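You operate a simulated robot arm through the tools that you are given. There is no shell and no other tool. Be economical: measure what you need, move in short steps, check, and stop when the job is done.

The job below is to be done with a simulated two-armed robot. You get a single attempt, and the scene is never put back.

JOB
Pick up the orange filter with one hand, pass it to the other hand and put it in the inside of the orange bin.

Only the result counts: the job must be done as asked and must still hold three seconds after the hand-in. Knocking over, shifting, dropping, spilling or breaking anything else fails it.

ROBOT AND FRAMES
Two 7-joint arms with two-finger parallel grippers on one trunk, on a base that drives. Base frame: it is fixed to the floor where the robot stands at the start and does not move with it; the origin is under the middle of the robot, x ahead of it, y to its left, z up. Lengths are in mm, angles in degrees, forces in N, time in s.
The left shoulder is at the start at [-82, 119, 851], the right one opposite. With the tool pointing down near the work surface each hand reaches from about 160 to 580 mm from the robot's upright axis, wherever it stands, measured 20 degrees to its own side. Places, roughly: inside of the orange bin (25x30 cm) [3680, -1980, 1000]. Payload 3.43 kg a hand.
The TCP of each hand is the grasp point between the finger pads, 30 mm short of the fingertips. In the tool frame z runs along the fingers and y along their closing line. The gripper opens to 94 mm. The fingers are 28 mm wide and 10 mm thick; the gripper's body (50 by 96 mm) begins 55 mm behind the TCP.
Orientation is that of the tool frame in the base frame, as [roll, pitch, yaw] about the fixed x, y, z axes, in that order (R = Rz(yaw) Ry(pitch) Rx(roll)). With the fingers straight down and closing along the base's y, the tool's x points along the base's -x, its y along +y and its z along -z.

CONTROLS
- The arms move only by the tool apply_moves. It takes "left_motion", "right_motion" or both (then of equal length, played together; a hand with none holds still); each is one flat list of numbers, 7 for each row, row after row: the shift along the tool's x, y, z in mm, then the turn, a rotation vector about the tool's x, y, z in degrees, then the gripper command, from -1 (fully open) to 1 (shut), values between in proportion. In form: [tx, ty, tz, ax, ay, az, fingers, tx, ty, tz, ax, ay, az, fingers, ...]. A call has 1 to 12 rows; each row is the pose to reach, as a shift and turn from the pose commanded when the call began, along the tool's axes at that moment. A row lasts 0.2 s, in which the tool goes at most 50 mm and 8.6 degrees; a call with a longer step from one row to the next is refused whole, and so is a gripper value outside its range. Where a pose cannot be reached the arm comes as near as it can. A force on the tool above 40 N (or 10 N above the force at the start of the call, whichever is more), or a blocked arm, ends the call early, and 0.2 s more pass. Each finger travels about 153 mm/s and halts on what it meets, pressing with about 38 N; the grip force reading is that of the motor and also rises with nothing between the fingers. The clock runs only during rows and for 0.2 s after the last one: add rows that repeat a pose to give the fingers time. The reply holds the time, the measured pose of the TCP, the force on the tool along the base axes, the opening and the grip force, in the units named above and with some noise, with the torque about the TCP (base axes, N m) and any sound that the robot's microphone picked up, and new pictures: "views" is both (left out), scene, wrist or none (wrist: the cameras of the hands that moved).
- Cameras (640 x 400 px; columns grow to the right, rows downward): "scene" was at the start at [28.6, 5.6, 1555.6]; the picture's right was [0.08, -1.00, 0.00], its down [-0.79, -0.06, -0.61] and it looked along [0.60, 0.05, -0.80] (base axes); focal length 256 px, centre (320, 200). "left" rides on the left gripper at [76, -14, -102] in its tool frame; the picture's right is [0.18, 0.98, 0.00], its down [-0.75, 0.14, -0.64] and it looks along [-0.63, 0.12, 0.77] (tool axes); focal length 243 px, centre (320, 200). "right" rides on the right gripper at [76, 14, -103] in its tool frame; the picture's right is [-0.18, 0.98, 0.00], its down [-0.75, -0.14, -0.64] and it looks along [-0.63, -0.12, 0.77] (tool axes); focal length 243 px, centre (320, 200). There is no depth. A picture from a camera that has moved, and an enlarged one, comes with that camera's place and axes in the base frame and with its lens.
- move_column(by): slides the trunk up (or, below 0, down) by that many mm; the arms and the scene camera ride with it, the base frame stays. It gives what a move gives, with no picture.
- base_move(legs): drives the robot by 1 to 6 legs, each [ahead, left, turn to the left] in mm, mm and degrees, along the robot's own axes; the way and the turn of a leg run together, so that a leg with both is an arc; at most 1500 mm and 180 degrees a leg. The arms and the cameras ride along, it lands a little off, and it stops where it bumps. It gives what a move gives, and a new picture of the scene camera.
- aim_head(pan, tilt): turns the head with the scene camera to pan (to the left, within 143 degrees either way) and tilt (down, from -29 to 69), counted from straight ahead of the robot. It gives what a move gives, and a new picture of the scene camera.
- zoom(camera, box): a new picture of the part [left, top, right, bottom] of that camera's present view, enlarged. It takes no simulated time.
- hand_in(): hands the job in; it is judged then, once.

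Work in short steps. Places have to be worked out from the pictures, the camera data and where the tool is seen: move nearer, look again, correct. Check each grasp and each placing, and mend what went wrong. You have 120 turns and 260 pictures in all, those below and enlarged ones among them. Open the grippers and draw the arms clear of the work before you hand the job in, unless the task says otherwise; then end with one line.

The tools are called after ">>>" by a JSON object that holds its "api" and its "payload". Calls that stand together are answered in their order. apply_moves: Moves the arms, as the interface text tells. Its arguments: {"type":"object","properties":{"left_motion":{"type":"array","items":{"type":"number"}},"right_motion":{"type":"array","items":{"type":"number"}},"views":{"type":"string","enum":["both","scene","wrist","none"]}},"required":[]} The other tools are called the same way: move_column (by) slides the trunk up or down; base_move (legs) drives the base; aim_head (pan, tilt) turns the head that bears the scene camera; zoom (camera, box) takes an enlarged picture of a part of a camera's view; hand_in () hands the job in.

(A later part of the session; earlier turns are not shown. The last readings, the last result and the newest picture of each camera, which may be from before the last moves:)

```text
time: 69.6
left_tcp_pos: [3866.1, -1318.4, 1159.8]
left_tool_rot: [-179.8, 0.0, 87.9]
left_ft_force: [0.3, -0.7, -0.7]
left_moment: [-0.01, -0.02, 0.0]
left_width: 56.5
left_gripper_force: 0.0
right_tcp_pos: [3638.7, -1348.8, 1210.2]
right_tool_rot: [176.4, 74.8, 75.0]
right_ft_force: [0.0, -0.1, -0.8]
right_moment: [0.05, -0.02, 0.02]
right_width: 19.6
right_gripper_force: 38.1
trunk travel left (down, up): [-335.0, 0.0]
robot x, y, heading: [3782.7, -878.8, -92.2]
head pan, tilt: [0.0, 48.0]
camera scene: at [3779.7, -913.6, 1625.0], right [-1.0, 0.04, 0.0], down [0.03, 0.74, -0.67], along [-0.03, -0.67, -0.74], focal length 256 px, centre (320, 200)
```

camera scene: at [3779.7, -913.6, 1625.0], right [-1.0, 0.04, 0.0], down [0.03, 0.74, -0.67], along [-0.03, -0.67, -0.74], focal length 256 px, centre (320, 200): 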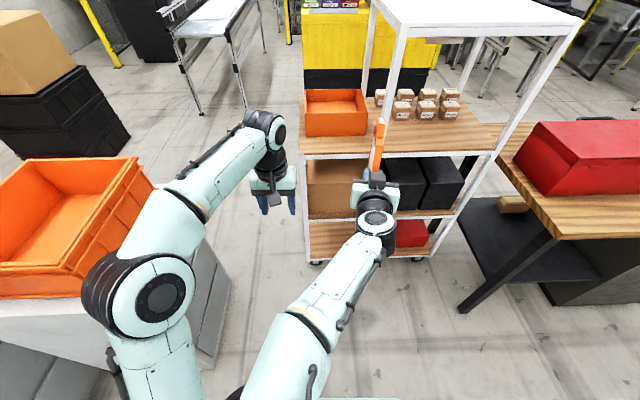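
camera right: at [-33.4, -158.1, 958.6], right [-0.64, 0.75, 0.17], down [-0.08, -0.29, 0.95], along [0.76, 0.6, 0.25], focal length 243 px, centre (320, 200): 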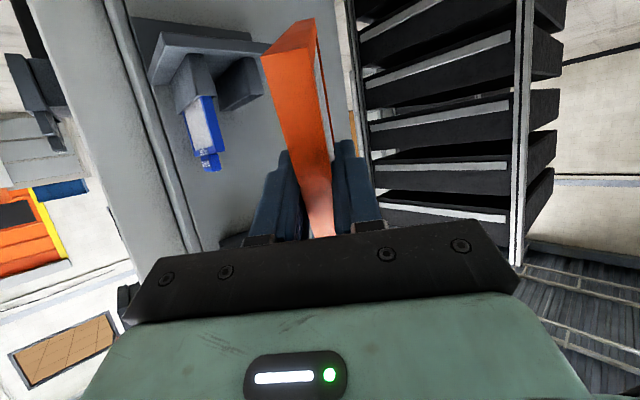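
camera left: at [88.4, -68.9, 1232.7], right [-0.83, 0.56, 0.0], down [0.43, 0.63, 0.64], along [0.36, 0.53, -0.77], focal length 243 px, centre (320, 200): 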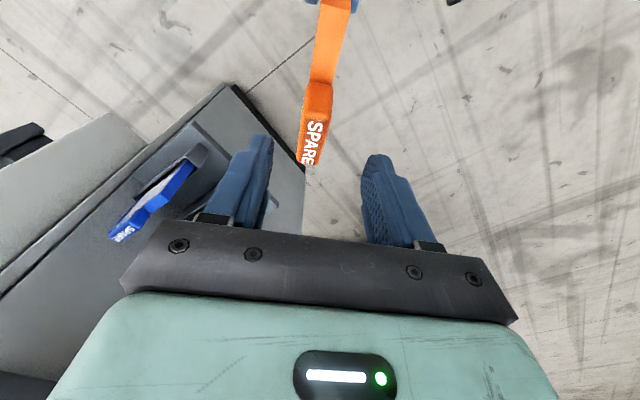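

The hand is at θ=75°, heading -105°, z=1211. I bring the left hand 60 mm further inward to gain elbow clearance from the crate cabinet, and re-measure the bin.

>>> {"api": "apply_moves", "payload": {"left_motion": [0, -20, 0, 0, 0, 0, -0.2, 0, -40, 0, 0, 0, 0, -0.2, 0, -60, 0, 0, 0, 0, -0.2], "views": "scene"}}

>>> {"api": "zoom", "payload": {"camera": "scene", "box": [280, 60, 440, 200]}}

```text
time: 70.4
left_tcp_pos: [3805.4, -1315.7, 1158.5]
left_tool_rot: [-180.0, 0.1, 87.9]
left_ft_force: [-0.2, 0.4, -0.2]
left_moment: [0.02, 0.0, 0.02]
left_width: 56.2
left_gripper_force: 0.0
right_tcp_pos: [3637.8, -1349.4, 1211.0]
right_tool_rot: [176.5, 74.8, 75.0]
right_ft_force: [-0.1, 0.5, 0.1]
right_moment: [0.09, -0.01, 0.0]
right_width: 19.7
right_gripper_force: 37.7
trunk travel left (down, up): [-335.0, 0.0]
robot x, y, heading: [3780.6, -878.5, -92.4]
head pan, tilt: [0.0, 48.0]
camera scene: at [3779.1, -913.6, 1625.0], right [-1.0, 0.04, 0.0], down [0.03, 0.74, -0.67], along [-0.03, -0.67, -0.74], focal length 256 px, centre (320, 200)
```

scene: 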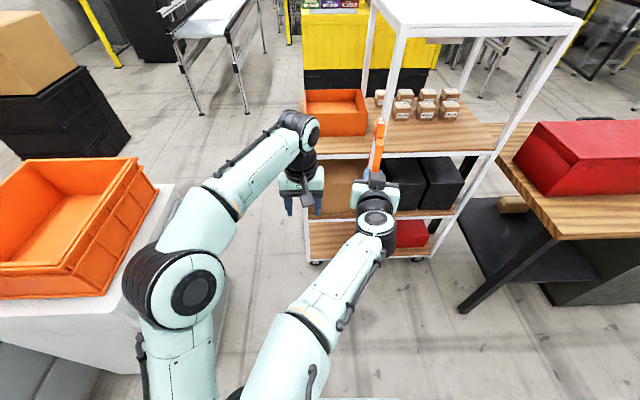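

```text
2.86 times, centred on (360, 130) of scene
camera zoom: at [3779.1, -913.6, 1625.0], right [-1.0, 0.04, 0.0], down [0.03, 0.74, -0.67], along [-0.03, -0.67, -0.74], focal length 730 px, centre (206, 400)
```

zoom: 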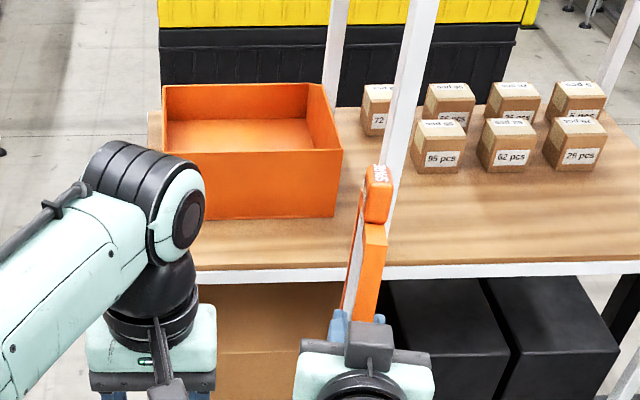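

Clear view, elbow now further in. I approach 350 mm with a 50 mm shift toward +x, then re-measure.

>>> {"api": "base_move", "payload": {"legs": [[347, 67, 0]]}}

>>> {"api": "zoom", "payload": {"camera": "scene", "box": [240, 60, 440, 260]}}

>>> {"api": "zoom", "payload": {"camera": "left", "box": [0, 0, 640, 400]}}

```text
time: 72.7
left_tcp_pos: [3856.9, -1664.4, 1160.5]
left_tool_rot: [-179.9, 0.1, 87.7]
left_ft_force: [-1.1, 0.7, -0.5]
left_moment: [-0.02, 0.0, 0.0]
left_width: 56.4
left_gripper_force: 0.2
right_tcp_pos: [3688.0, -1697.5, 1208.8]
right_tool_rot: [176.5, 74.8, 74.8]
right_ft_force: [0.3, 0.0, 0.2]
right_moment: [0.04, 0.0, 0.0]
right_width: 19.5
right_gripper_force: 38.3
trunk travel left (down, up): [-335.0, 0.0]
robot x, y, heading: [3835.2, -1228.2, -92.6]
head pan, tilt: [0.0, 48.0]
camera scene: at [3831.4, -1262.8, 1624.9], right [-1.0, 0.04, 0.0], down [0.03, 0.74, -0.67], along [-0.03, -0.67, -0.74], focal length 256 px, centre (320, 200)
```

scene: 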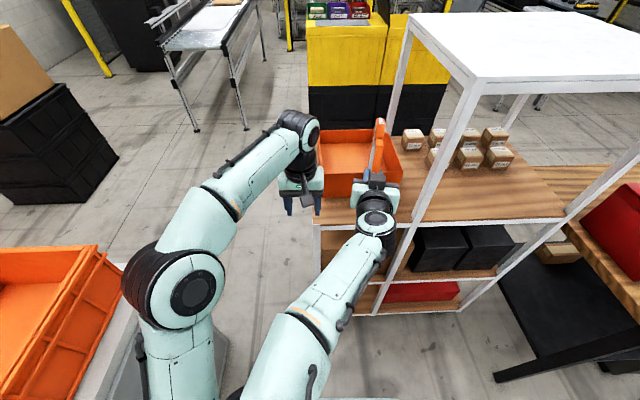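

```text
2.00 times, centred on (340, 160) of scene
camera zoom: at [3831.4, -1262.8, 1624.9], right [-1.0, 0.04, 0.0], down [0.03, 0.74, -0.67], along [-0.03, -0.67, -0.74], focal length 511 px, centre (280, 280)
```

zoom: 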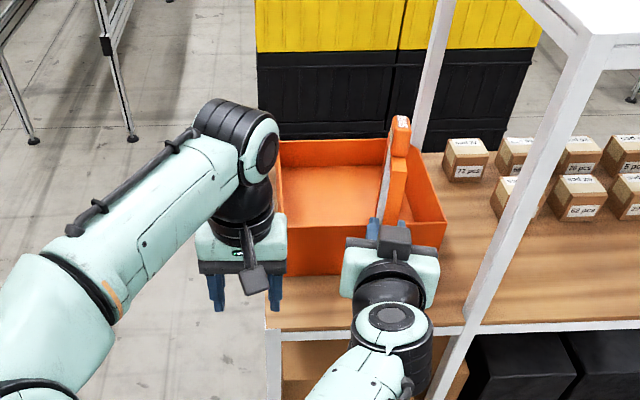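

```text
1.00 times, centred on (320, 200) of left (not enlarged: the box is as wide or as high as the picture)
camera zoom: at [3845.1, -1588.1, 1263.5], right [0.99, 0.14, 0.0], down [0.11, -0.76, 0.64], along [0.09, -0.64, -0.77], focal length 243 px, centre (320, 200)
```

zoom: 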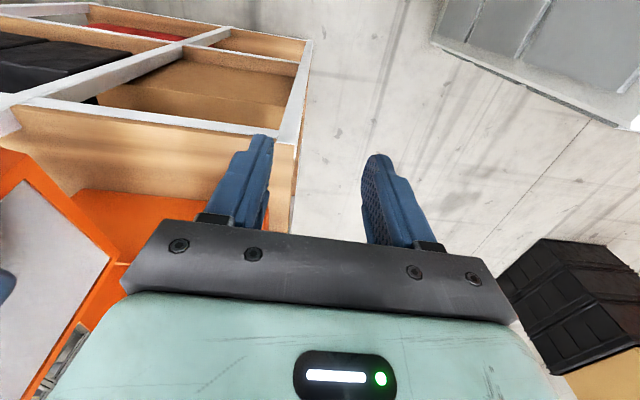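

Triangulating between base positions: the near wall is at y≈-1840 with rim z≈1106. The far rim is lower (z≈1054) at y≈-2150. So x spans 3553–3800, the centre is ≈(3677,-1995) and the floor ≈991. I raise the hand 25 mm for clearance and level its roll.

>>> {"api": "apply_moves", "payload": {"right_motion": [-12, 0, -3.2, 1.7, 0, 0, 1, -24, 0, -6.5, 3.5, 0, 0, 1, -24, 0, -6.5, 3.5, 0, 0, 1], "views": "wrist"}}

>>> {"api": "zoom", "payload": {"camera": "scene", "box": [290, 100, 430, 260]}}

```text
time: 73.5
left_tcp_pos: [3855.4, -1665.2, 1159.7]
left_tool_rot: [-179.9, 0.1, 87.6]
left_ft_force: [-0.1, -0.3, 0.0]
left_moment: [0.01, -0.02, 0.01]
left_width: 55.9
left_gripper_force: 0.1
right_tcp_pos: [3682.9, -1700.5, 1228.2]
right_tool_rot: [-172.5, 74.6, 80.8]
right_ft_force: [1.1, 0.5, -0.7]
right_moment: [0.02, 0.0, -0.03]
right_width: 19.8
right_gripper_force: 38.3
trunk travel left (down, up): [-335.0, 0.0]
robot x, y, heading: [3833.0, -1227.8, -92.5]
head pan, tilt: [0.0, 48.0]
camera right: at [3728.2, -1590.1, 1181.4], right [0.93, -0.33, 0.14], down [0.02, 0.44, 0.9], along [-0.36, -0.84, 0.41], focal length 243 px, centre (320, 200)
```

right: 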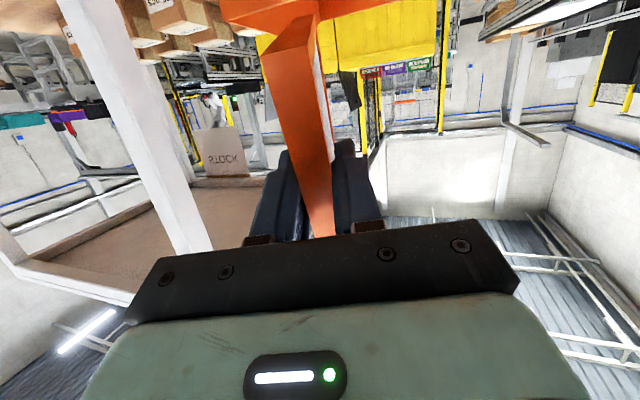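

```text
2.50 times, centred on (360, 180) of scene
camera zoom: at [3831.3, -1263.1, 1625.0], right [-1.0, 0.04, 0.0], down [0.03, 0.74, -0.67], along [-0.03, -0.67, -0.74], focal length 639 px, centre (220, 250)
```

zoom: 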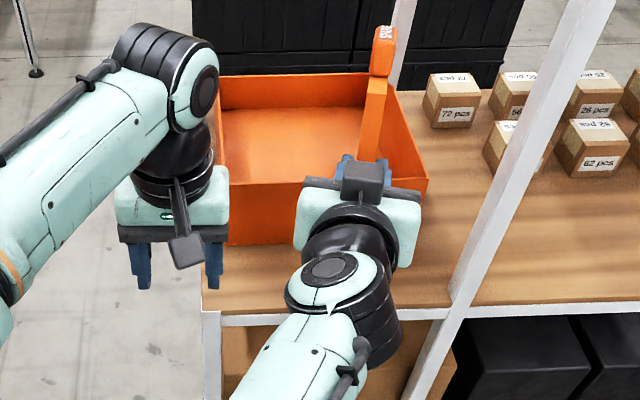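

Height 1228 is good for crossing the rim. I advance the base 200 mm and check.

>>> {"api": "base_move", "payload": {"legs": [[200, 11, 0]]}}

>>> {"api": "zoom", "payload": {"camera": "scene", "box": [280, 110, 440, 270]}}

>>> {"api": "zoom", "payload": {"camera": "right", "box": [0, 0, 640, 400]}}

```text
time: 75.0
left_tcp_pos: [3858.5, -1858.3, 1159.1]
left_tool_rot: [-179.9, 0.1, 87.7]
left_ft_force: [0.0, 0.4, 1.2]
left_moment: [0.03, 0.01, 0.02]
left_width: 56.5
left_gripper_force: 0.1
right_tcp_pos: [3684.3, -1892.2, 1228.8]
right_tool_rot: [-173.1, 74.6, 80.0]
right_ft_force: [-0.3, 0.3, -0.7]
right_moment: [0.03, -0.03, -0.02]
right_width: 19.5
right_gripper_force: 38.2
trunk travel left (down, up): [-335.0, 0.0]
robot x, y, heading: [3838.4, -1424.1, -92.4]
head pan, tilt: [0.0, 48.0]
camera scene: at [3834.2, -1455.8, 1624.8], right [-1.0, 0.04, 0.0], down [0.03, 0.74, -0.67], along [-0.03, -0.67, -0.74], focal length 256 px, centre (320, 200)
```

scene: 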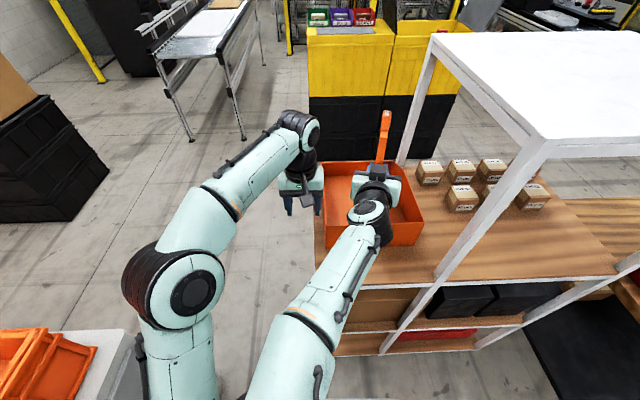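

```text
2.50 times, centred on (360, 190) of scene
camera zoom: at [3834.2, -1455.8, 1624.8], right [-1.0, 0.04, 0.0], down [0.03, 0.74, -0.67], along [-0.03, -0.67, -0.74], focal length 639 px, centre (220, 225)
```

zoom: 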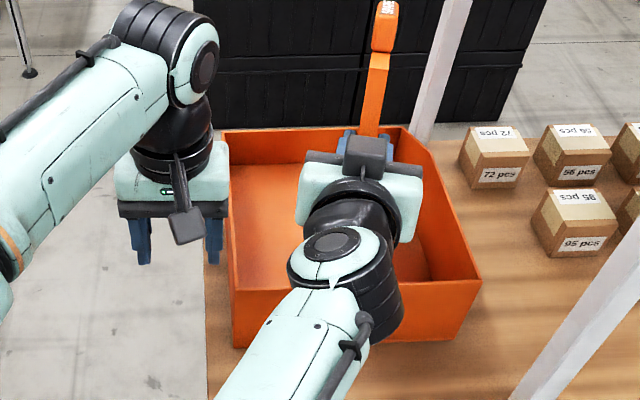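

```text
1.00 times, centred on (320, 200) of right (not enlarged: the box is as wide or as high as the picture)
camera zoom: at [3729.9, -1783.0, 1181.4], right [0.93, -0.33, 0.15], down [0.01, 0.44, 0.9], along [-0.36, -0.84, 0.41], focal length 243 px, centre (320, 200)
```

zoom: 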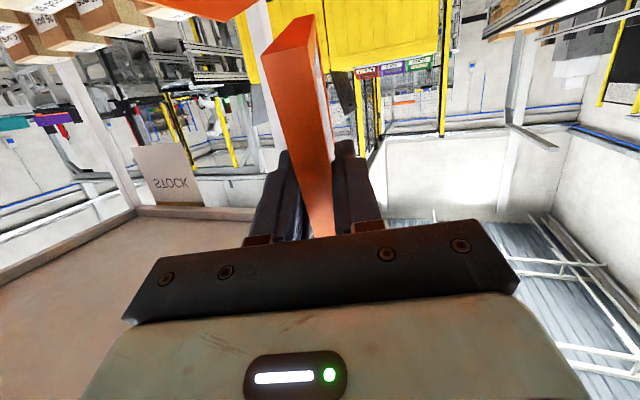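

Measurements agree: bin x 3545–3805, y -1834…-2145. Another 45 mm forward centres the filter.

>>> {"api": "base_move", "payload": {"legs": [[48, 2, 0]]}}

```text
time: 76.1
left_tcp_pos: [3858.9, -1905.1, 1157.9]
left_tool_rot: [-179.9, 0.0, 87.7]
left_ft_force: [-0.3, 0.0, -0.7]
left_moment: [0.04, 0.0, -0.05]
left_width: 56.4
left_gripper_force: 0.0
right_tcp_pos: [3684.4, -1939.8, 1228.1]
right_tool_rot: [-173.1, 74.4, 79.9]
right_ft_force: [-0.1, -0.4, -0.1]
right_moment: [0.06, 0.01, -0.04]
right_width: 19.6
right_gripper_force: 37.6
trunk travel left (down, up): [-335.0, 0.0]
robot x, y, heading: [3840.2, -1467.4, -92.2]
head pan, tilt: [0.0, 48.0]
stopped in leg 1: the robot was blocked; the commanded pose is now the measured one
camera scene: at [3834.2, -1503.6, 1625.3], right [-1.0, 0.04, 0.0], down [0.03, 0.74, -0.67], along [-0.03, -0.67, -0.74], focal length 256 px, centre (320, 200)
```

scene: 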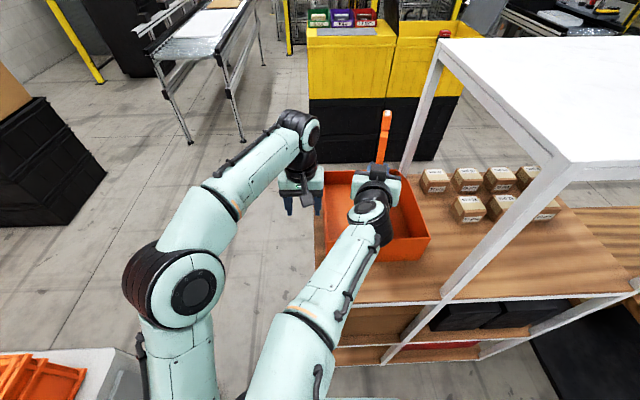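

The base touched something at the very end (it covered ~44 of 48 mm). I back off 12 mm and check that the shelf hasn't moved.

>>> {"api": "base_move", "payload": {"legs": [[-12, 0, 0]]}}

>>> {"api": "zoom", "payload": {"camera": "scene", "box": [280, 110, 440, 270]}}

```text
time: 76.8
left_tcp_pos: [3859.5, -1891.4, 1159.6]
left_tool_rot: [-179.9, 0.1, 87.8]
left_ft_force: [0.1, -0.2, 0.5]
left_moment: [0.01, 0.0, -0.04]
left_width: 56.6
left_gripper_force: 0.0
right_tcp_pos: [3683.4, -1926.4, 1228.4]
right_tool_rot: [-173.0, 74.5, 79.9]
right_ft_force: [0.2, 0.2, -1.6]
right_moment: [0.03, 0.0, 0.02]
right_width: 19.5
right_gripper_force: 38.2
trunk travel left (down, up): [-335.0, 0.0]
robot x, y, heading: [3837.7, -1455.5, -92.5]
head pan, tilt: [0.0, 48.0]
camera scene: at [3834.7, -1489.3, 1625.2], right [-1.0, 0.04, 0.0], down [0.03, 0.74, -0.67], along [-0.03, -0.67, -0.74], focal length 256 px, centre (320, 200)
```

scene: 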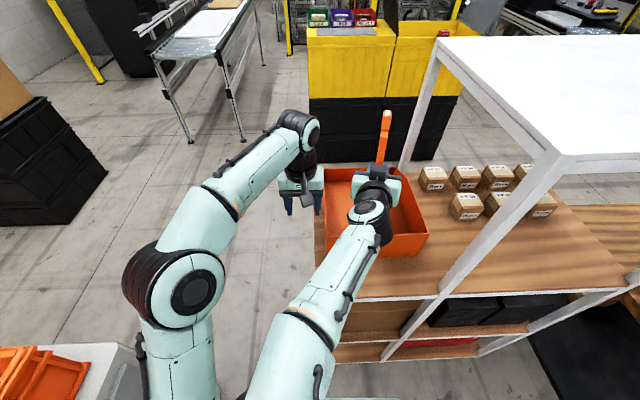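

```text
2.50 times, centred on (360, 190) of scene
camera zoom: at [3834.7, -1489.3, 1625.2], right [-1.0, 0.04, 0.0], down [0.03, 0.74, -0.67], along [-0.03, -0.67, -0.74], focal length 639 px, centre (220, 225)
```

zoom: 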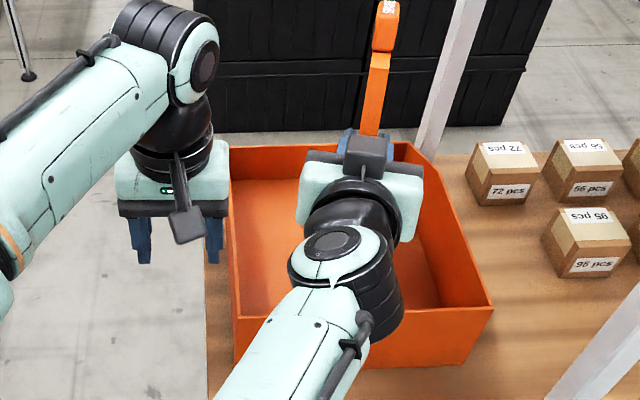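

The bin hasn't moved (corner again at (3554,-1834)). Now I tilt the hand down to ~45° while lowering about 38 mm, keeping the filter inside the bin outline.

>>> {"api": "apply_moves", "payload": {"right_motion": [8, 0, 6, 0, 7.5, 0, 1, 16, 0, 12, 0, 15, 0, 1, 24, 0, 18, 0, 22.5, 0, 1, 32.6, 0, 24.6, 0, 30, 0, 1, 32.6, 0, 24.6, 0, 30, 0, 1], "views": "both"}}

>>> {"api": "zoom", "payload": {"camera": "scene", "box": [280, 110, 440, 270]}}

```text
time: 78.0
left_tcp_pos: [3859.6, -1889.0, 1158.9]
left_tool_rot: [-179.8, 0.3, 87.7]
left_ft_force: [-0.7, 0.8, 0.3]
left_moment: [-0.01, 0.0, 0.02]
left_width: 56.5
left_gripper_force: 0.0
right_tcp_pos: [3678.5, -1939.0, 1190.0]
right_tool_rot: [-177.4, 44.6, 75.1]
right_ft_force: [-0.2, 0.7, -1.7]
right_moment: [0.05, 0.03, -0.03]
right_width: 19.6
right_gripper_force: 38.6
trunk travel left (down, up): [-335.0, 0.0]
robot x, y, heading: [3836.6, -1451.1, -92.5]
head pan, tilt: [0.0, 48.0]
camera scene: at [3835.0, -1487.0, 1625.0], right [-1.0, 0.04, 0.0], down [0.03, 0.74, -0.67], along [-0.03, -0.67, -0.74], focal length 256 px, centre (320, 200)
camera right: at [3728.5, -1823.3, 1209.3], right [0.91, -0.41, 0.1], down [-0.13, -0.05, 0.99], along [-0.4, -0.91, -0.1], focal length 243 px, centre (320, 200)
```

scene: 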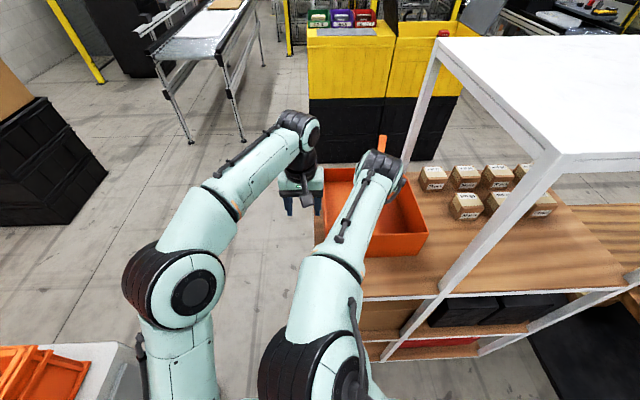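
right: 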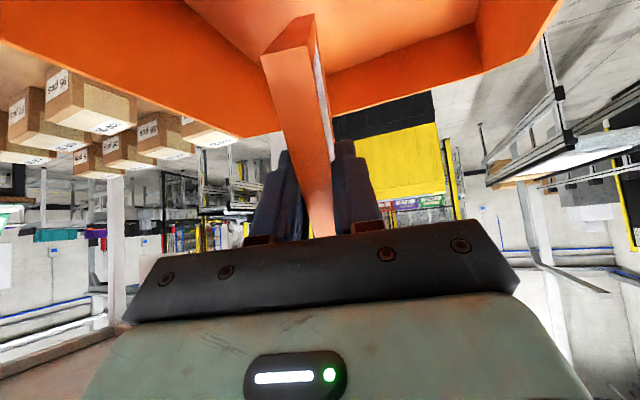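

```text
2.50 times, centred on (360, 190) of scene
camera zoom: at [3835.0, -1487.0, 1625.0], right [-1.0, 0.04, 0.0], down [0.03, 0.74, -0.67], along [-0.03, -0.67, -0.74], focal length 639 px, centre (220, 225)
```

zoom: 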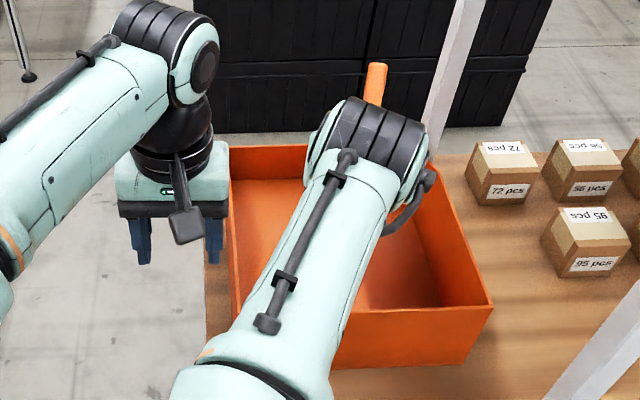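

The filter is over the bin's interior. I lower straight down 48 mm in small guarded steps.

>>> {"api": "apply_moves", "payload": {"right_motion": [8.4, 0, 8.5, 0, 0, 0, 1, 16.8, 0, 17.1, 0, 0, 0, 1, 23.9, 0, 24.2, 0, 0, 0, 1, 29.5, 0, 29.9, 0, 0, 0, 1, 33.7, 0, 34.2, 0, 0, 0, 1], "views": "both"}}

```text
time: 79.2
left_tcp_pos: [3859.1, -1886.4, 1161.9]
left_tool_rot: [-179.9, 0.3, 87.6]
left_ft_force: [0.3, 0.5, 0.3]
left_moment: [-0.02, -0.04, -0.01]
left_width: 56.3
left_gripper_force: 0.1
right_tcp_pos: [3679.2, -1935.5, 1148.2]
right_tool_rot: [-177.5, 45.6, 75.1]
right_ft_force: [1.7, 10.9, 35.1]
right_moment: [-0.37, 0.12, 0.0]
right_width: 19.7
right_gripper_force: 38.0
trunk travel left (down, up): [-335.0, 0.0]
robot x, y, heading: [3839.2, -1452.4, -92.5]
head pan, tilt: [0.0, 48.0]
camera scene: at [3836.1, -1482.0, 1625.5], right [-1.0, 0.04, 0.0], down [0.03, 0.74, -0.67], along [-0.03, -0.67, -0.74], focal length 256 px, centre (320, 200)
camera right: at [3728.0, -1819.4, 1165.5], right [0.91, -0.41, 0.1], down [-0.13, -0.03, 0.99], along [-0.4, -0.91, -0.08], focal length 243 px, centre (320, 200)
```

scene: 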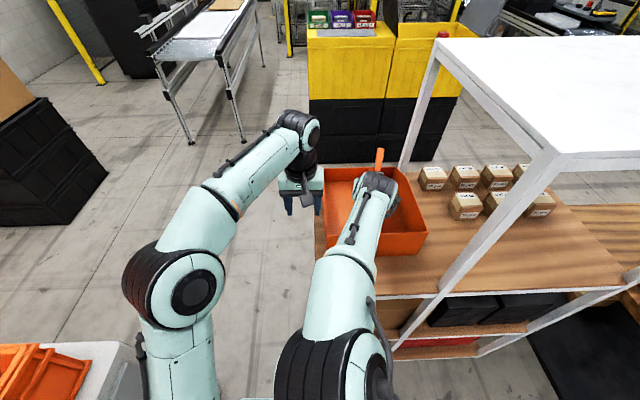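
right: 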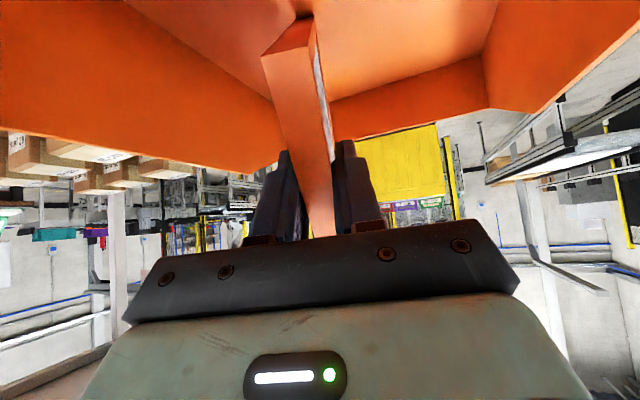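

The filter's corner touches the bin floor (35 N). I lift 6 mm to relieve the load and open gently.

>>> {"api": "apply_moves", "payload": {"right_motion": [-4.2, 0, -4.2, 0, 0, 0, 1, -4.2, 0, -4.2, 0, 0, 0, 1], "views": "none"}}

>>> {"api": "apply_moves", "payload": {"right_motion": [0, 0, 0, 0, 0, 0, 0.4, 0, 0, 0, 0, 0, 0, 0.2, 0, 0, 0, 0, 0, 0, 0, 0, 0, 0, 0, 0, 0, 0], "views": "both"}}

```text
time: 79.8
left_tcp_pos: [3859.6, -1888.7, 1160.0]
left_tool_rot: [-179.9, 0.1, 87.7]
left_ft_force: [-0.9, 0.4, 0.7]
left_moment: [-0.02, 0.01, -0.01]
left_width: 56.5
left_gripper_force: 0.0
right_tcp_pos: [3677.7, -1937.7, 1148.4]
right_tool_rot: [-177.4, 44.8, 75.0]
right_ft_force: [0.3, 1.3, 18.0]
right_moment: [-0.65, 0.18, -0.01]
right_width: 19.7
right_gripper_force: 38.0
trunk travel left (down, up): [-335.0, 0.0]
robot x, y, heading: [3837.7, -1452.7, -92.6]
head pan, tilt: [0.0, 48.0]
```

```text
time: 80.8
left_tcp_pos: [3859.4, -1889.0, 1158.7]
left_tool_rot: [-179.9, 0.2, 87.7]
left_ft_force: [1.0, 0.1, 0.4]
left_moment: [0.04, 0.0, 0.01]
left_width: 56.5
left_gripper_force: 0.1
right_tcp_pos: [3677.2, -1938.0, 1148.4]
right_tool_rot: [-177.3, 44.6, 75.1]
right_ft_force: [0.7, -0.1, 0.2]
right_moment: [0.0, 0.04, 0.0]
right_width: 47.0
right_gripper_force: 0.1
trunk travel left (down, up): [-335.0, 0.0]
robot x, y, heading: [3839.1, -1452.2, -92.7]
head pan, tilt: [0.0, 48.0]
camera scene: at [3834.8, -1487.3, 1625.0], right [-1.0, 0.04, 0.0], down [0.03, 0.74, -0.67], along [-0.03, -0.67, -0.74], focal length 256 px, centre (320, 200)
camera right: at [3727.5, -1822.1, 1167.0], right [0.91, -0.41, 0.1], down [-0.13, -0.05, 0.99], along [-0.4, -0.91, -0.1], focal length 243 px, centre (320, 200)
```

scene: 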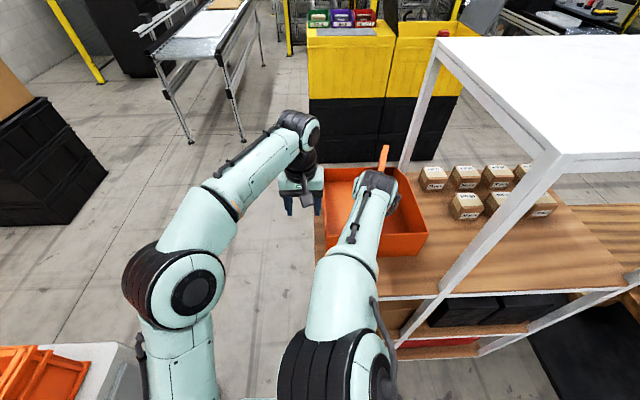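
right: 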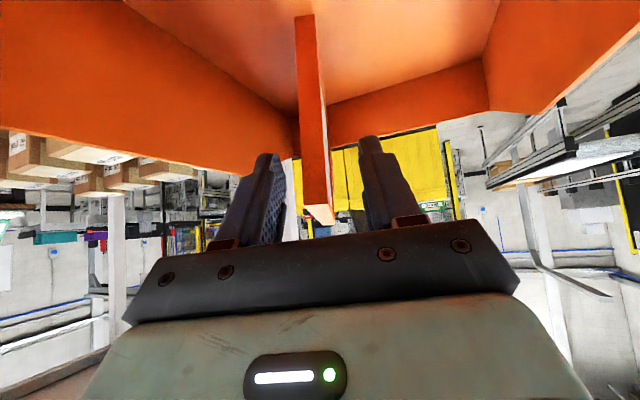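

Released; the filter now stands in the bin between the open fingers. I open a bit more and withdraw back along the fingers.

>>> {"api": "apply_moves", "payload": {"right_motion": [0, 0, 0, 0, 0, 0, -0.3, 0, 0, -10, 0, 0, 0, -0.3, 0, 0, -25, 0, 0, 0, -0.3, 0, 0, -45, 0, 0, 0, -0.3, 0, 0, -70, 0, 0, 0, -0.3, 0, 0, -100, 0, 0, 0, -0.3], "views": "both"}}

>>> {"api": "zoom", "payload": {"camera": "scene", "box": [280, 110, 440, 270]}}

```text
time: 82.4
left_tcp_pos: [3859.4, -1888.8, 1158.6]
left_tool_rot: [-179.9, 0.1, 87.6]
left_ft_force: [0.1, -0.3, 0.2]
left_moment: [0.03, -0.03, 0.02]
left_width: 56.6
left_gripper_force: 0.0
right_tcp_pos: [3668.1, -1877.0, 1207.9]
right_tool_rot: [-176.4, 43.3, 71.7]
right_ft_force: [0.0, -0.6, -0.3]
right_moment: [0.0, 0.0, 0.0]
right_width: 61.1
right_gripper_force: 0.0
trunk travel left (down, up): [-335.0, 0.0]
robot x, y, heading: [3836.1, -1453.2, -92.5]
head pan, tilt: [0.0, 48.0]
stopped in row 6 (right hand): the arm was blocked; the commanded pose is now the measured one
camera scene: at [3835.0, -1487.5, 1625.0], right [-1.0, 0.04, 0.0], down [0.03, 0.74, -0.67], along [-0.03, -0.67, -0.74], focal length 256 px, centre (320, 200)
camera right: at [3727.0, -1765.2, 1229.2], right [0.88, -0.48, 0.08], down [-0.13, -0.07, 0.99], along [-0.47, -0.88, -0.12], focal length 243 px, centre (320, 200)
```

scene: 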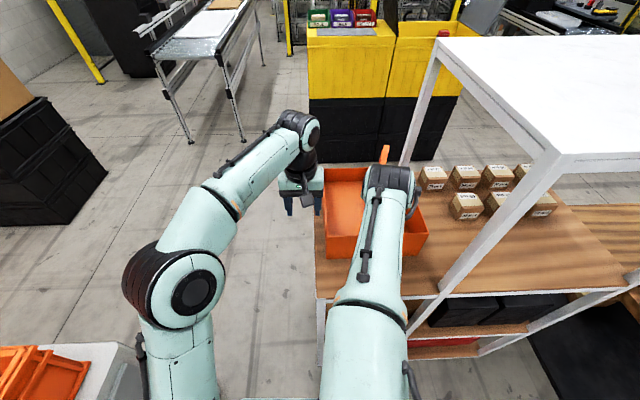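
right: 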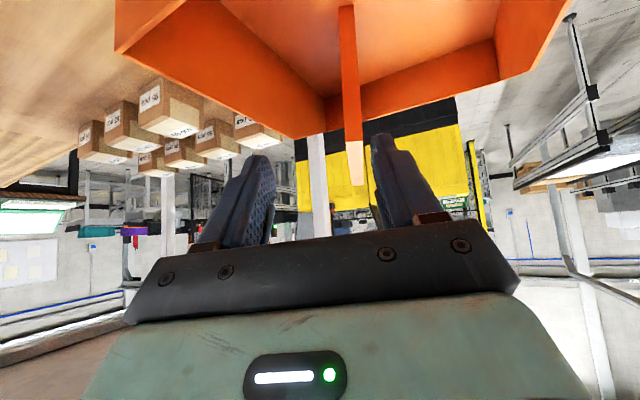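

```text
2.50 times, centred on (360, 190) of scene
camera zoom: at [3835.0, -1487.5, 1625.0], right [-1.0, 0.04, 0.0], down [0.03, 0.74, -0.67], along [-0.03, -0.67, -0.74], focal length 639 px, centre (220, 225)
```

zoom: 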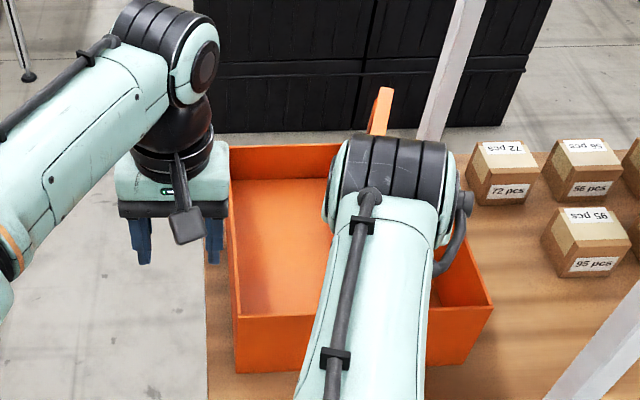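

The fingers are clear of the filter, which is standing inside the bin. I back the base away along the approach path.

>>> {"api": "base_move", "payload": {"legs": [[-350, 0, 0]]}}

>>> {"api": "zoom", "payload": {"camera": "scene", "box": [280, 70, 440, 220]}}

```text
time: 84.7
left_tcp_pos: [3875.9, -1534.7, 1160.6]
left_tool_rot: [-179.9, 0.1, 88.0]
left_ft_force: [-0.7, -0.4, -0.5]
left_moment: [0.01, -0.02, 0.03]
left_width: 56.4
left_gripper_force: 0.0
right_tcp_pos: [3684.9, -1522.4, 1208.7]
right_tool_rot: [-176.3, 43.3, 71.8]
right_ft_force: [-0.5, 0.2, 0.2]
right_moment: [-0.04, 0.0, -0.02]
right_width: 61.5
right_gripper_force: 0.1
trunk travel left (down, up): [-335.0, 0.0]
robot x, y, heading: [3855.4, -1095.9, -92.2]
head pan, tilt: [0.0, 48.0]
camera scene: at [3849.5, -1132.5, 1625.2], right [-1.0, 0.04, 0.0], down [0.03, 0.74, -0.67], along [-0.03, -0.67, -0.74], focal length 256 px, centre (320, 200)
```

scene: 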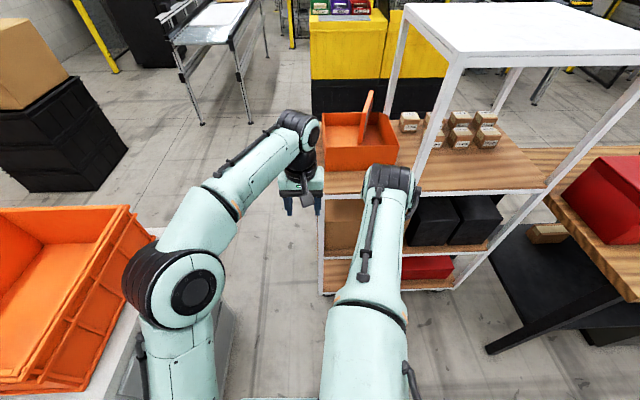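

```text
2.67 times, centred on (360, 145) of scene
camera zoom: at [3849.5, -1132.5, 1625.2], right [-1.0, 0.04, 0.0], down [0.03, 0.74, -0.67], along [-0.03, -0.67, -0.74], focal length 682 px, centre (213, 347)
```

zoom: 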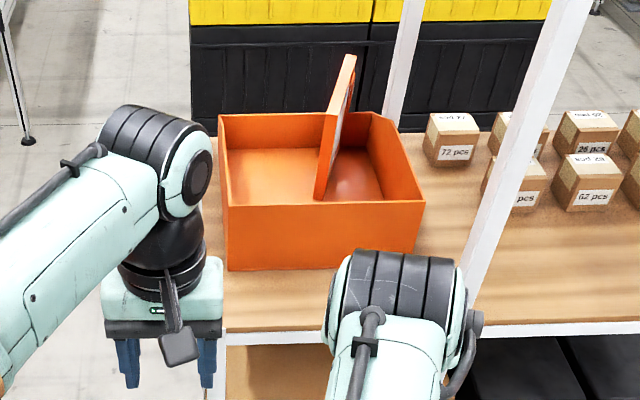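

Let me inspect how the filter rests inside the bin.

>>> {"api": "zoom", "payload": {"camera": "scene", "box": [315, 80, 395, 150]}}

>>> {"api": "zoom", "payload": {"camera": "right", "box": [200, 0, 520, 200]}}

```text
5.71 times, centred on (355, 115) of scene
camera zoom: at [3849.5, -1132.5, 1625.2], right [-1.0, 0.04, 0.0], down [0.03, 0.74, -0.67], along [-0.03, -0.67, -0.74], focal length 1460 px, centre (120, 686)
```

zoom: 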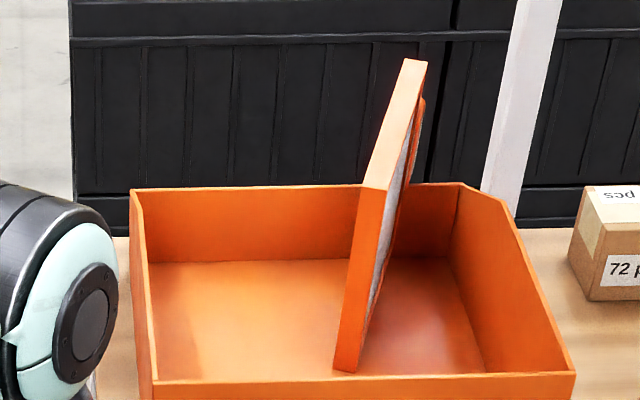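

```text
2.00 times, centred on (360, 100) of right
camera zoom: at [3742.9, -1410.6, 1229.5], right [0.88, -0.47, 0.08], down [-0.13, -0.07, 0.99], along [-0.46, -0.88, -0.12], focal length 485 px, centre (240, 400)
```

zoom: 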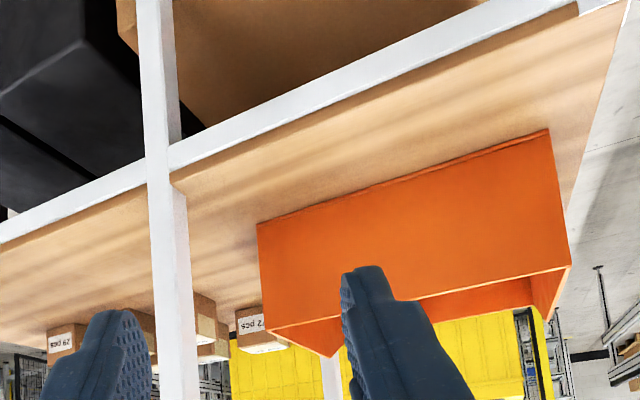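

The filter stands on edge with its tab touching or overhanging the low far rim, so it isn't cleanly inside. I'll re-grip its near top corner (≈(3651,-1994,1139), same heading), pull it back and set it down more centrally. First I drive back in.

>>> {"api": "base_move", "payload": {"legs": [[350, 0, 0]]}}

>>> {"api": "zoom", "payload": {"camera": "right", "box": [160, 0, 560, 250]}}

>>> {"api": "zoom", "payload": {"camera": "scene", "box": [310, 120, 430, 220]}}

```text
time: 87.0
left_tcp_pos: [3863.3, -1883.8, 1159.5]
left_tool_rot: [-180.0, 0.1, 88.0]
left_ft_force: [-0.1, -1.1, -0.5]
left_moment: [0.0, -0.02, -0.01]
left_width: 56.4
left_gripper_force: 0.0
right_tcp_pos: [3670.9, -1870.7, 1207.0]
right_tool_rot: [-176.3, 43.3, 71.9]
right_ft_force: [-0.4, 0.6, 0.2]
right_moment: [-0.01, 0.0, 0.0]
right_width: 60.8
right_gripper_force: 0.0
trunk travel left (down, up): [-335.0, 0.0]
robot x, y, heading: [3839.7, -1449.8, -92.1]
head pan, tilt: [0.0, 48.0]
camera scene: at [3836.0, -1480.7, 1624.9], right [-1.0, 0.04, 0.0], down [0.03, 0.74, -0.67], along [-0.03, -0.67, -0.74], focal length 256 px, centre (320, 200)
```

scene: 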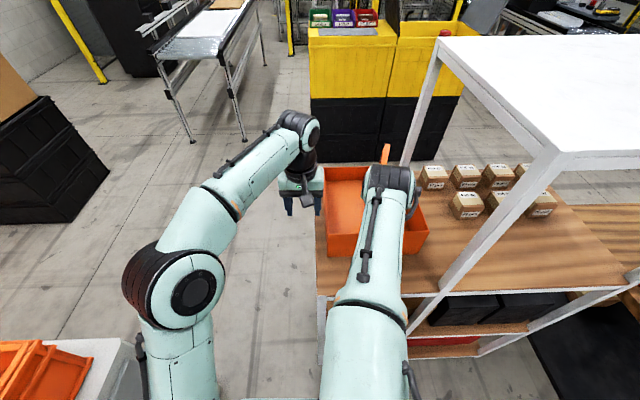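

```text
1.60 times, centred on (360, 125) of right
camera zoom: at [3729.5, -1758.8, 1228.9], right [0.88, -0.47, 0.08], down [-0.13, -0.07, 0.99], along [-0.46, -0.88, -0.12], focal length 388 px, centre (256, 320)
```

zoom: 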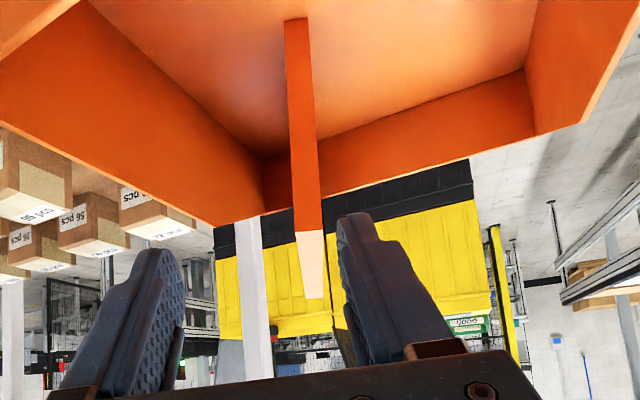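

```text
4.00 times, centred on (370, 170) of scene
camera zoom: at [3836.0, -1480.7, 1624.9], right [-1.0, 0.04, 0.0], down [0.03, 0.74, -0.67], along [-0.03, -0.67, -0.74], focal length 1022 px, centre (120, 320)
```

zoom: 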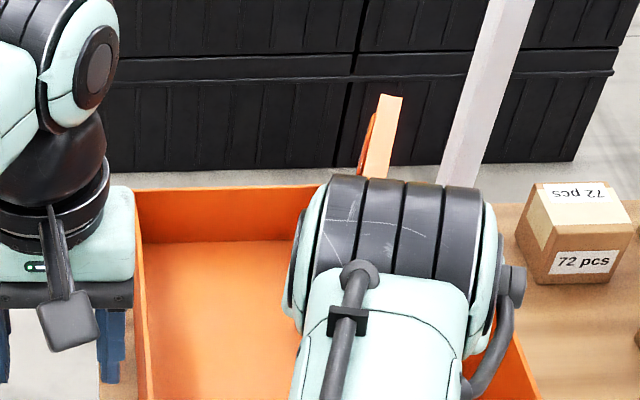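

The right camera confirms the corner at (3650,-1994,1144), with the far end lifted (tab on the rim). I advance to a pre-grasp 70 mm short of the target along the fingers.

>>> {"api": "apply_moves", "payload": {"right_motion": [-13.6, 4.5, 22, 0, 0, 0, -0.3, -27, 9, 44, 0, 0, 0, -0.3, -41, 13.5, 66, 0, 0, 0, -0.3, -54.5, 18, 88.5, 0, 0, 0, -0.3, -54.5, 18, 88.5, 0, 0, 0, -0.3], "views": "wrist"}}

>>> {"api": "zoom", "payload": {"camera": "right", "box": [160, 0, 480, 250]}}

```text
time: 88.2
left_tcp_pos: [3862.1, -1881.4, 1159.4]
left_tool_rot: [-179.9, 0.1, 87.9]
left_ft_force: [0.4, 0.0, -0.4]
left_moment: [-0.03, 0.02, 0.01]
left_width: 56.1
left_gripper_force: 0.0
right_tcp_pos: [3651.8, -1971.2, 1181.7]
right_tool_rot: [-176.4, 43.3, 71.8]
right_ft_force: [0.4, 0.1, 0.9]
right_moment: [-0.03, -0.01, 0.04]
right_width: 61.3
right_gripper_force: 0.0
trunk travel left (down, up): [-335.0, 0.0]
robot x, y, heading: [3837.0, -1448.0, -92.0]
head pan, tilt: [0.0, 48.0]
camera right: at [3709.4, -1858.0, 1202.6], right [0.88, -0.47, 0.08], down [-0.13, -0.07, 0.99], along [-0.46, -0.88, -0.12], focal length 243 px, centre (320, 200)
```

right: 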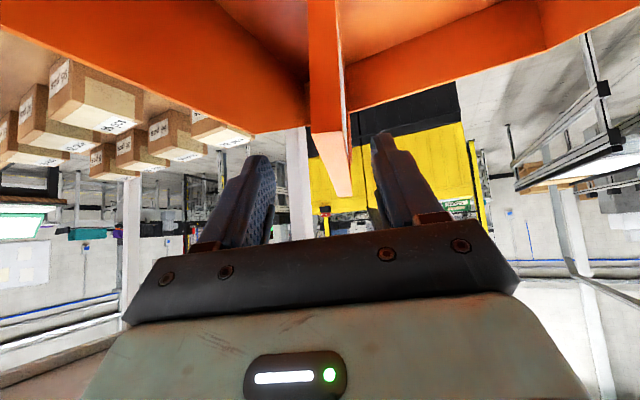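

```text
1.60 times, centred on (320, 125) of right
camera zoom: at [3709.4, -1858.0, 1202.6], right [0.88, -0.47, 0.08], down [-0.13, -0.07, 0.99], along [-0.46, -0.88, -0.12], focal length 388 px, centre (320, 320)
```

zoom: 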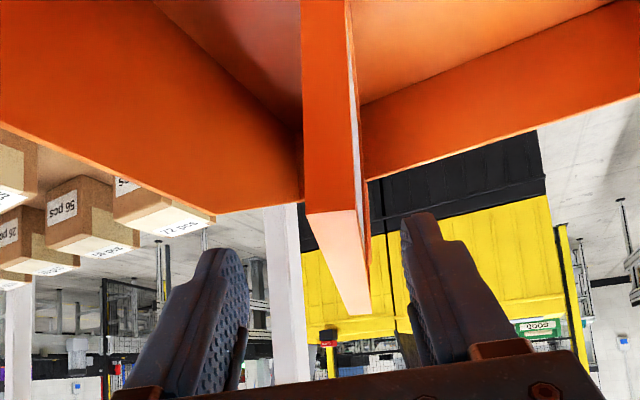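

Aligned within ~4 mm. I advance 70 mm along the fingers and close.

>>> {"api": "apply_moves", "payload": {"right_motion": [0, 2, 20, 0, 0, 0, -0.3, 0, 3, 40, 0, 0, 0, -0.3, 0, 3, 55, 0, 0, 0, -0.3, 0, 3, 70, 0, 0, 0, -0.3], "views": "wrist"}}

```text
time: 89.2
left_tcp_pos: [3863.2, -1881.2, 1159.1]
left_tool_rot: [-179.8, 0.2, 87.9]
left_ft_force: [0.1, -0.6, -0.1]
left_moment: [0.0, -0.02, -0.01]
left_width: 56.5
left_gripper_force: 0.0
right_tcp_pos: [3635.6, -2014.8, 1130.3]
right_tool_rot: [-176.4, 43.4, 71.9]
right_ft_force: [0.0, 2.0, 4.5]
right_moment: [0.19, -0.14, 0.02]
right_width: 61.2
right_gripper_force: 0.1
trunk travel left (down, up): [-335.0, 0.0]
robot x, y, heading: [3839.3, -1446.3, -92.2]
head pan, tilt: [0.0, 48.0]
camera right: at [3694.3, -1902.8, 1150.8], right [0.88, -0.47, 0.08], down [-0.13, -0.06, 0.99], along [-0.46, -0.88, -0.12], focal length 243 px, centre (320, 200)
```

right: 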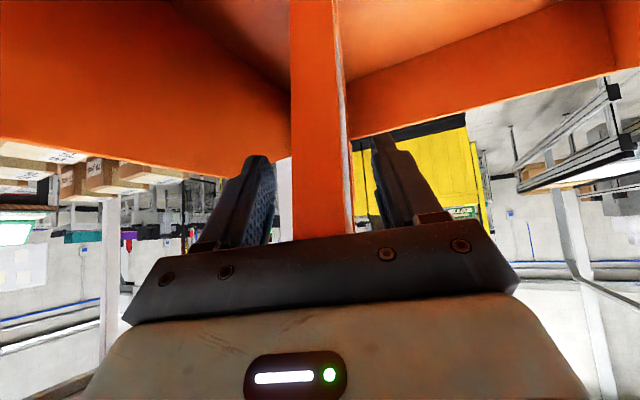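

The panel is between the fingers (slight palm contact). Closing.

>>> {"api": "apply_moves", "payload": {"right_motion": [0, 0, -3, 0, 0, 0, 0.2, 0, 0, -3, 0, 0, 0, 1, 0, 0, -3, 0, 0, 0, 1, 0, 0, -3, 0, 0, 0, 1], "views": "wrist"}}

```text
time: 90.2
left_tcp_pos: [3862.2, -1883.0, 1158.9]
left_tool_rot: [-179.8, 0.1, 87.9]
left_ft_force: [-0.5, -0.6, 0.5]
left_moment: [0.01, -0.01, 0.01]
left_width: 56.0
left_gripper_force: 0.1
right_tcp_pos: [3636.3, -2014.3, 1131.7]
right_tool_rot: [-176.2, 43.3, 71.9]
right_ft_force: [0.2, -0.8, 0.4]
right_moment: [0.03, 0.0, -0.02]
right_width: 19.7
right_gripper_force: 37.6
trunk travel left (down, up): [-335.0, 0.0]
robot x, y, heading: [3840.6, -1446.3, -92.4]
head pan, tilt: [0.0, 48.0]
camera right: at [3694.0, -1902.4, 1152.2], right [0.88, -0.47, 0.08], down [-0.13, -0.07, 0.99], along [-0.46, -0.88, -0.12], focal length 243 px, centre (320, 200)
```

right: 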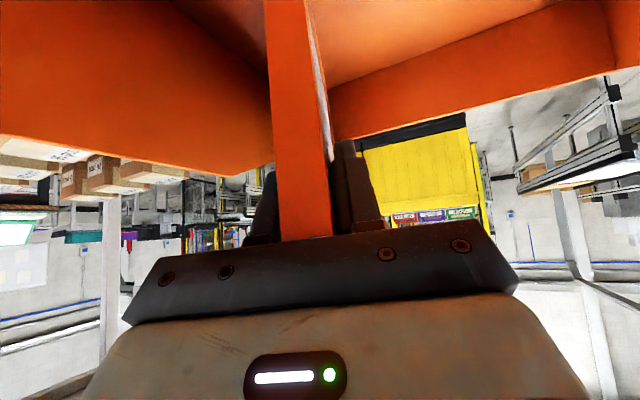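

Re-gripped (19.7 mm). I lift 35 mm, then pull it back ~90 mm and shift toward +x to the bin's middle.

>>> {"api": "apply_moves", "payload": {"right_motion": [-12, 0, -12.7, 0, 0, 0, 1, -24, 0, -25.5, 0, 0, 0, 1, -8, 10, -41, 0, 0, 0, 1, 8, 21, -56, 0, 0, 0, 1, 25, 32, -72, 0, 0, 0, 1, 41, 42, -87, 0, 0, 0, 1, 57.5, 52.8, -102.3, 0, 0, 0, 1, 57.5, 52.8, -102.3, 0, 0, 0, 1], "views": "both"}}

>>> {"api": "zoom", "payload": {"camera": "scene", "box": [290, 120, 450, 260]}}

```text
time: 92.0
left_tcp_pos: [3863.1, -1883.4, 1159.0]
left_tool_rot: [-179.8, 0.1, 87.9]
left_ft_force: [0.1, -0.7, 0.0]
left_moment: [-0.01, 0.03, -0.03]
left_width: 56.2
left_gripper_force: 0.0
right_tcp_pos: [3725.4, -1929.4, 1163.5]
right_tool_rot: [-176.4, 43.3, 71.9]
right_ft_force: [0.4, 0.2, -1.7]
right_moment: [0.01, 0.01, 0.0]
right_width: 19.5
right_gripper_force: 38.2
trunk travel left (down, up): [-335.0, 0.0]
robot x, y, heading: [3837.0, -1450.8, -92.5]
head pan, tilt: [0.0, 48.0]
camera scene: at [3835.6, -1481.5, 1625.0], right [-1.0, 0.04, 0.0], down [0.03, 0.74, -0.67], along [-0.03, -0.67, -0.74], focal length 256 px, centre (320, 200)
camera right: at [3784.1, -1817.1, 1185.1], right [0.88, -0.47, 0.08], down [-0.13, -0.07, 0.99], along [-0.46, -0.88, -0.12], focal length 243 px, centre (320, 200)
```

scene: 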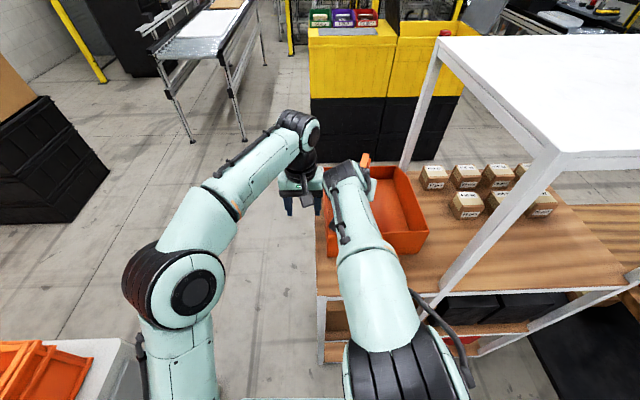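
right: 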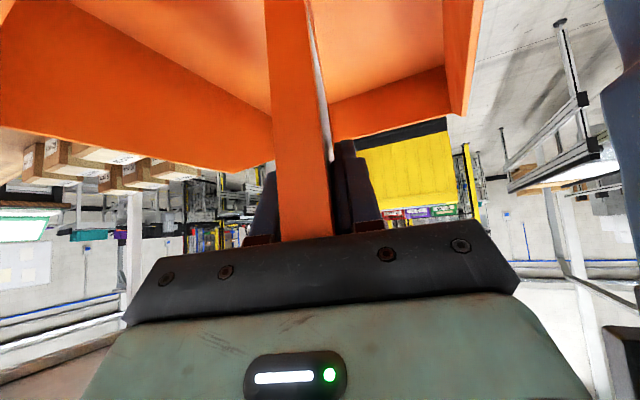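

```text
2.86 times, centred on (370, 190) of scene
camera zoom: at [3835.6, -1481.5, 1625.0], right [-1.0, 0.04, 0.0], down [0.03, 0.74, -0.67], along [-0.03, -0.67, -0.74], focal length 730 px, centre (177, 229)
```

zoom: 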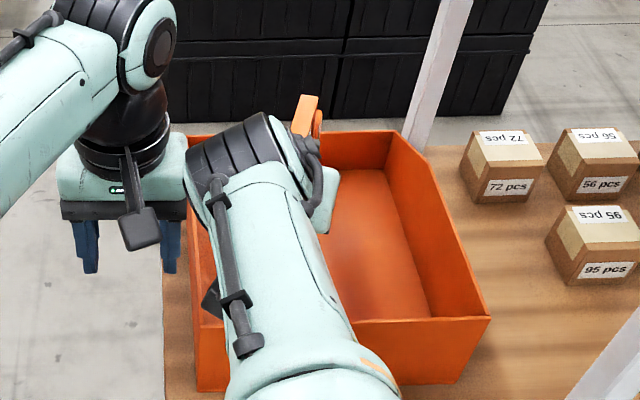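

The filter is well within the bin now. I lean it ~20° toward -x (about the hand's heading axis), so it will lie down flat toward the free side when released.

>>> {"api": "apply_moves", "payload": {"right_motion": [-2, -9, 2, -4.9, 0, 4.6, 1, -4.5, -19, 4, -9.7, 0, 9.1, 1, -6.8, -28.5, 6.4, -14.6, 0, 13.7, 1, -6.8, -28.5, 6.4, -14.6, 0, 13.7, 1], "views": "both"}}

```text
time: 93.0
left_tcp_pos: [3863.4, -1884.5, 1158.9]
left_tool_rot: [-179.9, 0.1, 87.8]
left_ft_force: [-0.2, 0.4, -1.0]
left_moment: [0.01, 0.02, -0.02]
left_width: 56.4
left_gripper_force: 0.1
right_tcp_pos: [3696.1, -1926.9, 1166.7]
right_tool_rot: [156.6, 40.8, 53.7]
right_ft_force: [0.5, -0.5, -0.7]
right_moment: [0.07, 0.03, -0.01]
right_width: 19.8
right_gripper_force: 38.1
trunk travel left (down, up): [-335.0, 0.0]
robot x, y, heading: [3841.0, -1448.8, -92.4]
head pan, tilt: [0.0, 48.0]
camera scene: at [3836.6, -1481.3, 1625.0], right [-1.0, 0.04, 0.0], down [0.03, 0.74, -0.67], along [-0.03, -0.67, -0.74], focal length 256 px, centre (320, 200)
camera right: at [3746.9, -1811.7, 1190.8], right [0.8, -0.44, 0.41], down [-0.44, 0.05, 0.9], along [-0.42, -0.9, -0.15], focal length 243 px, centre (320, 200)
```

scene: 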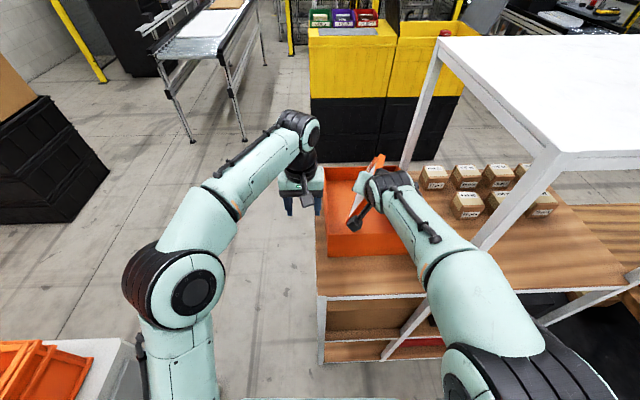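
right: 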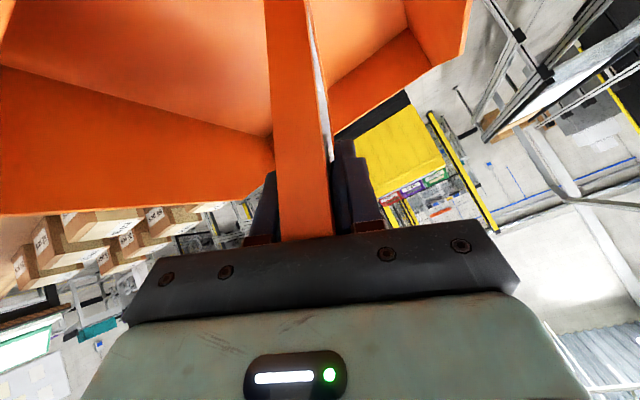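

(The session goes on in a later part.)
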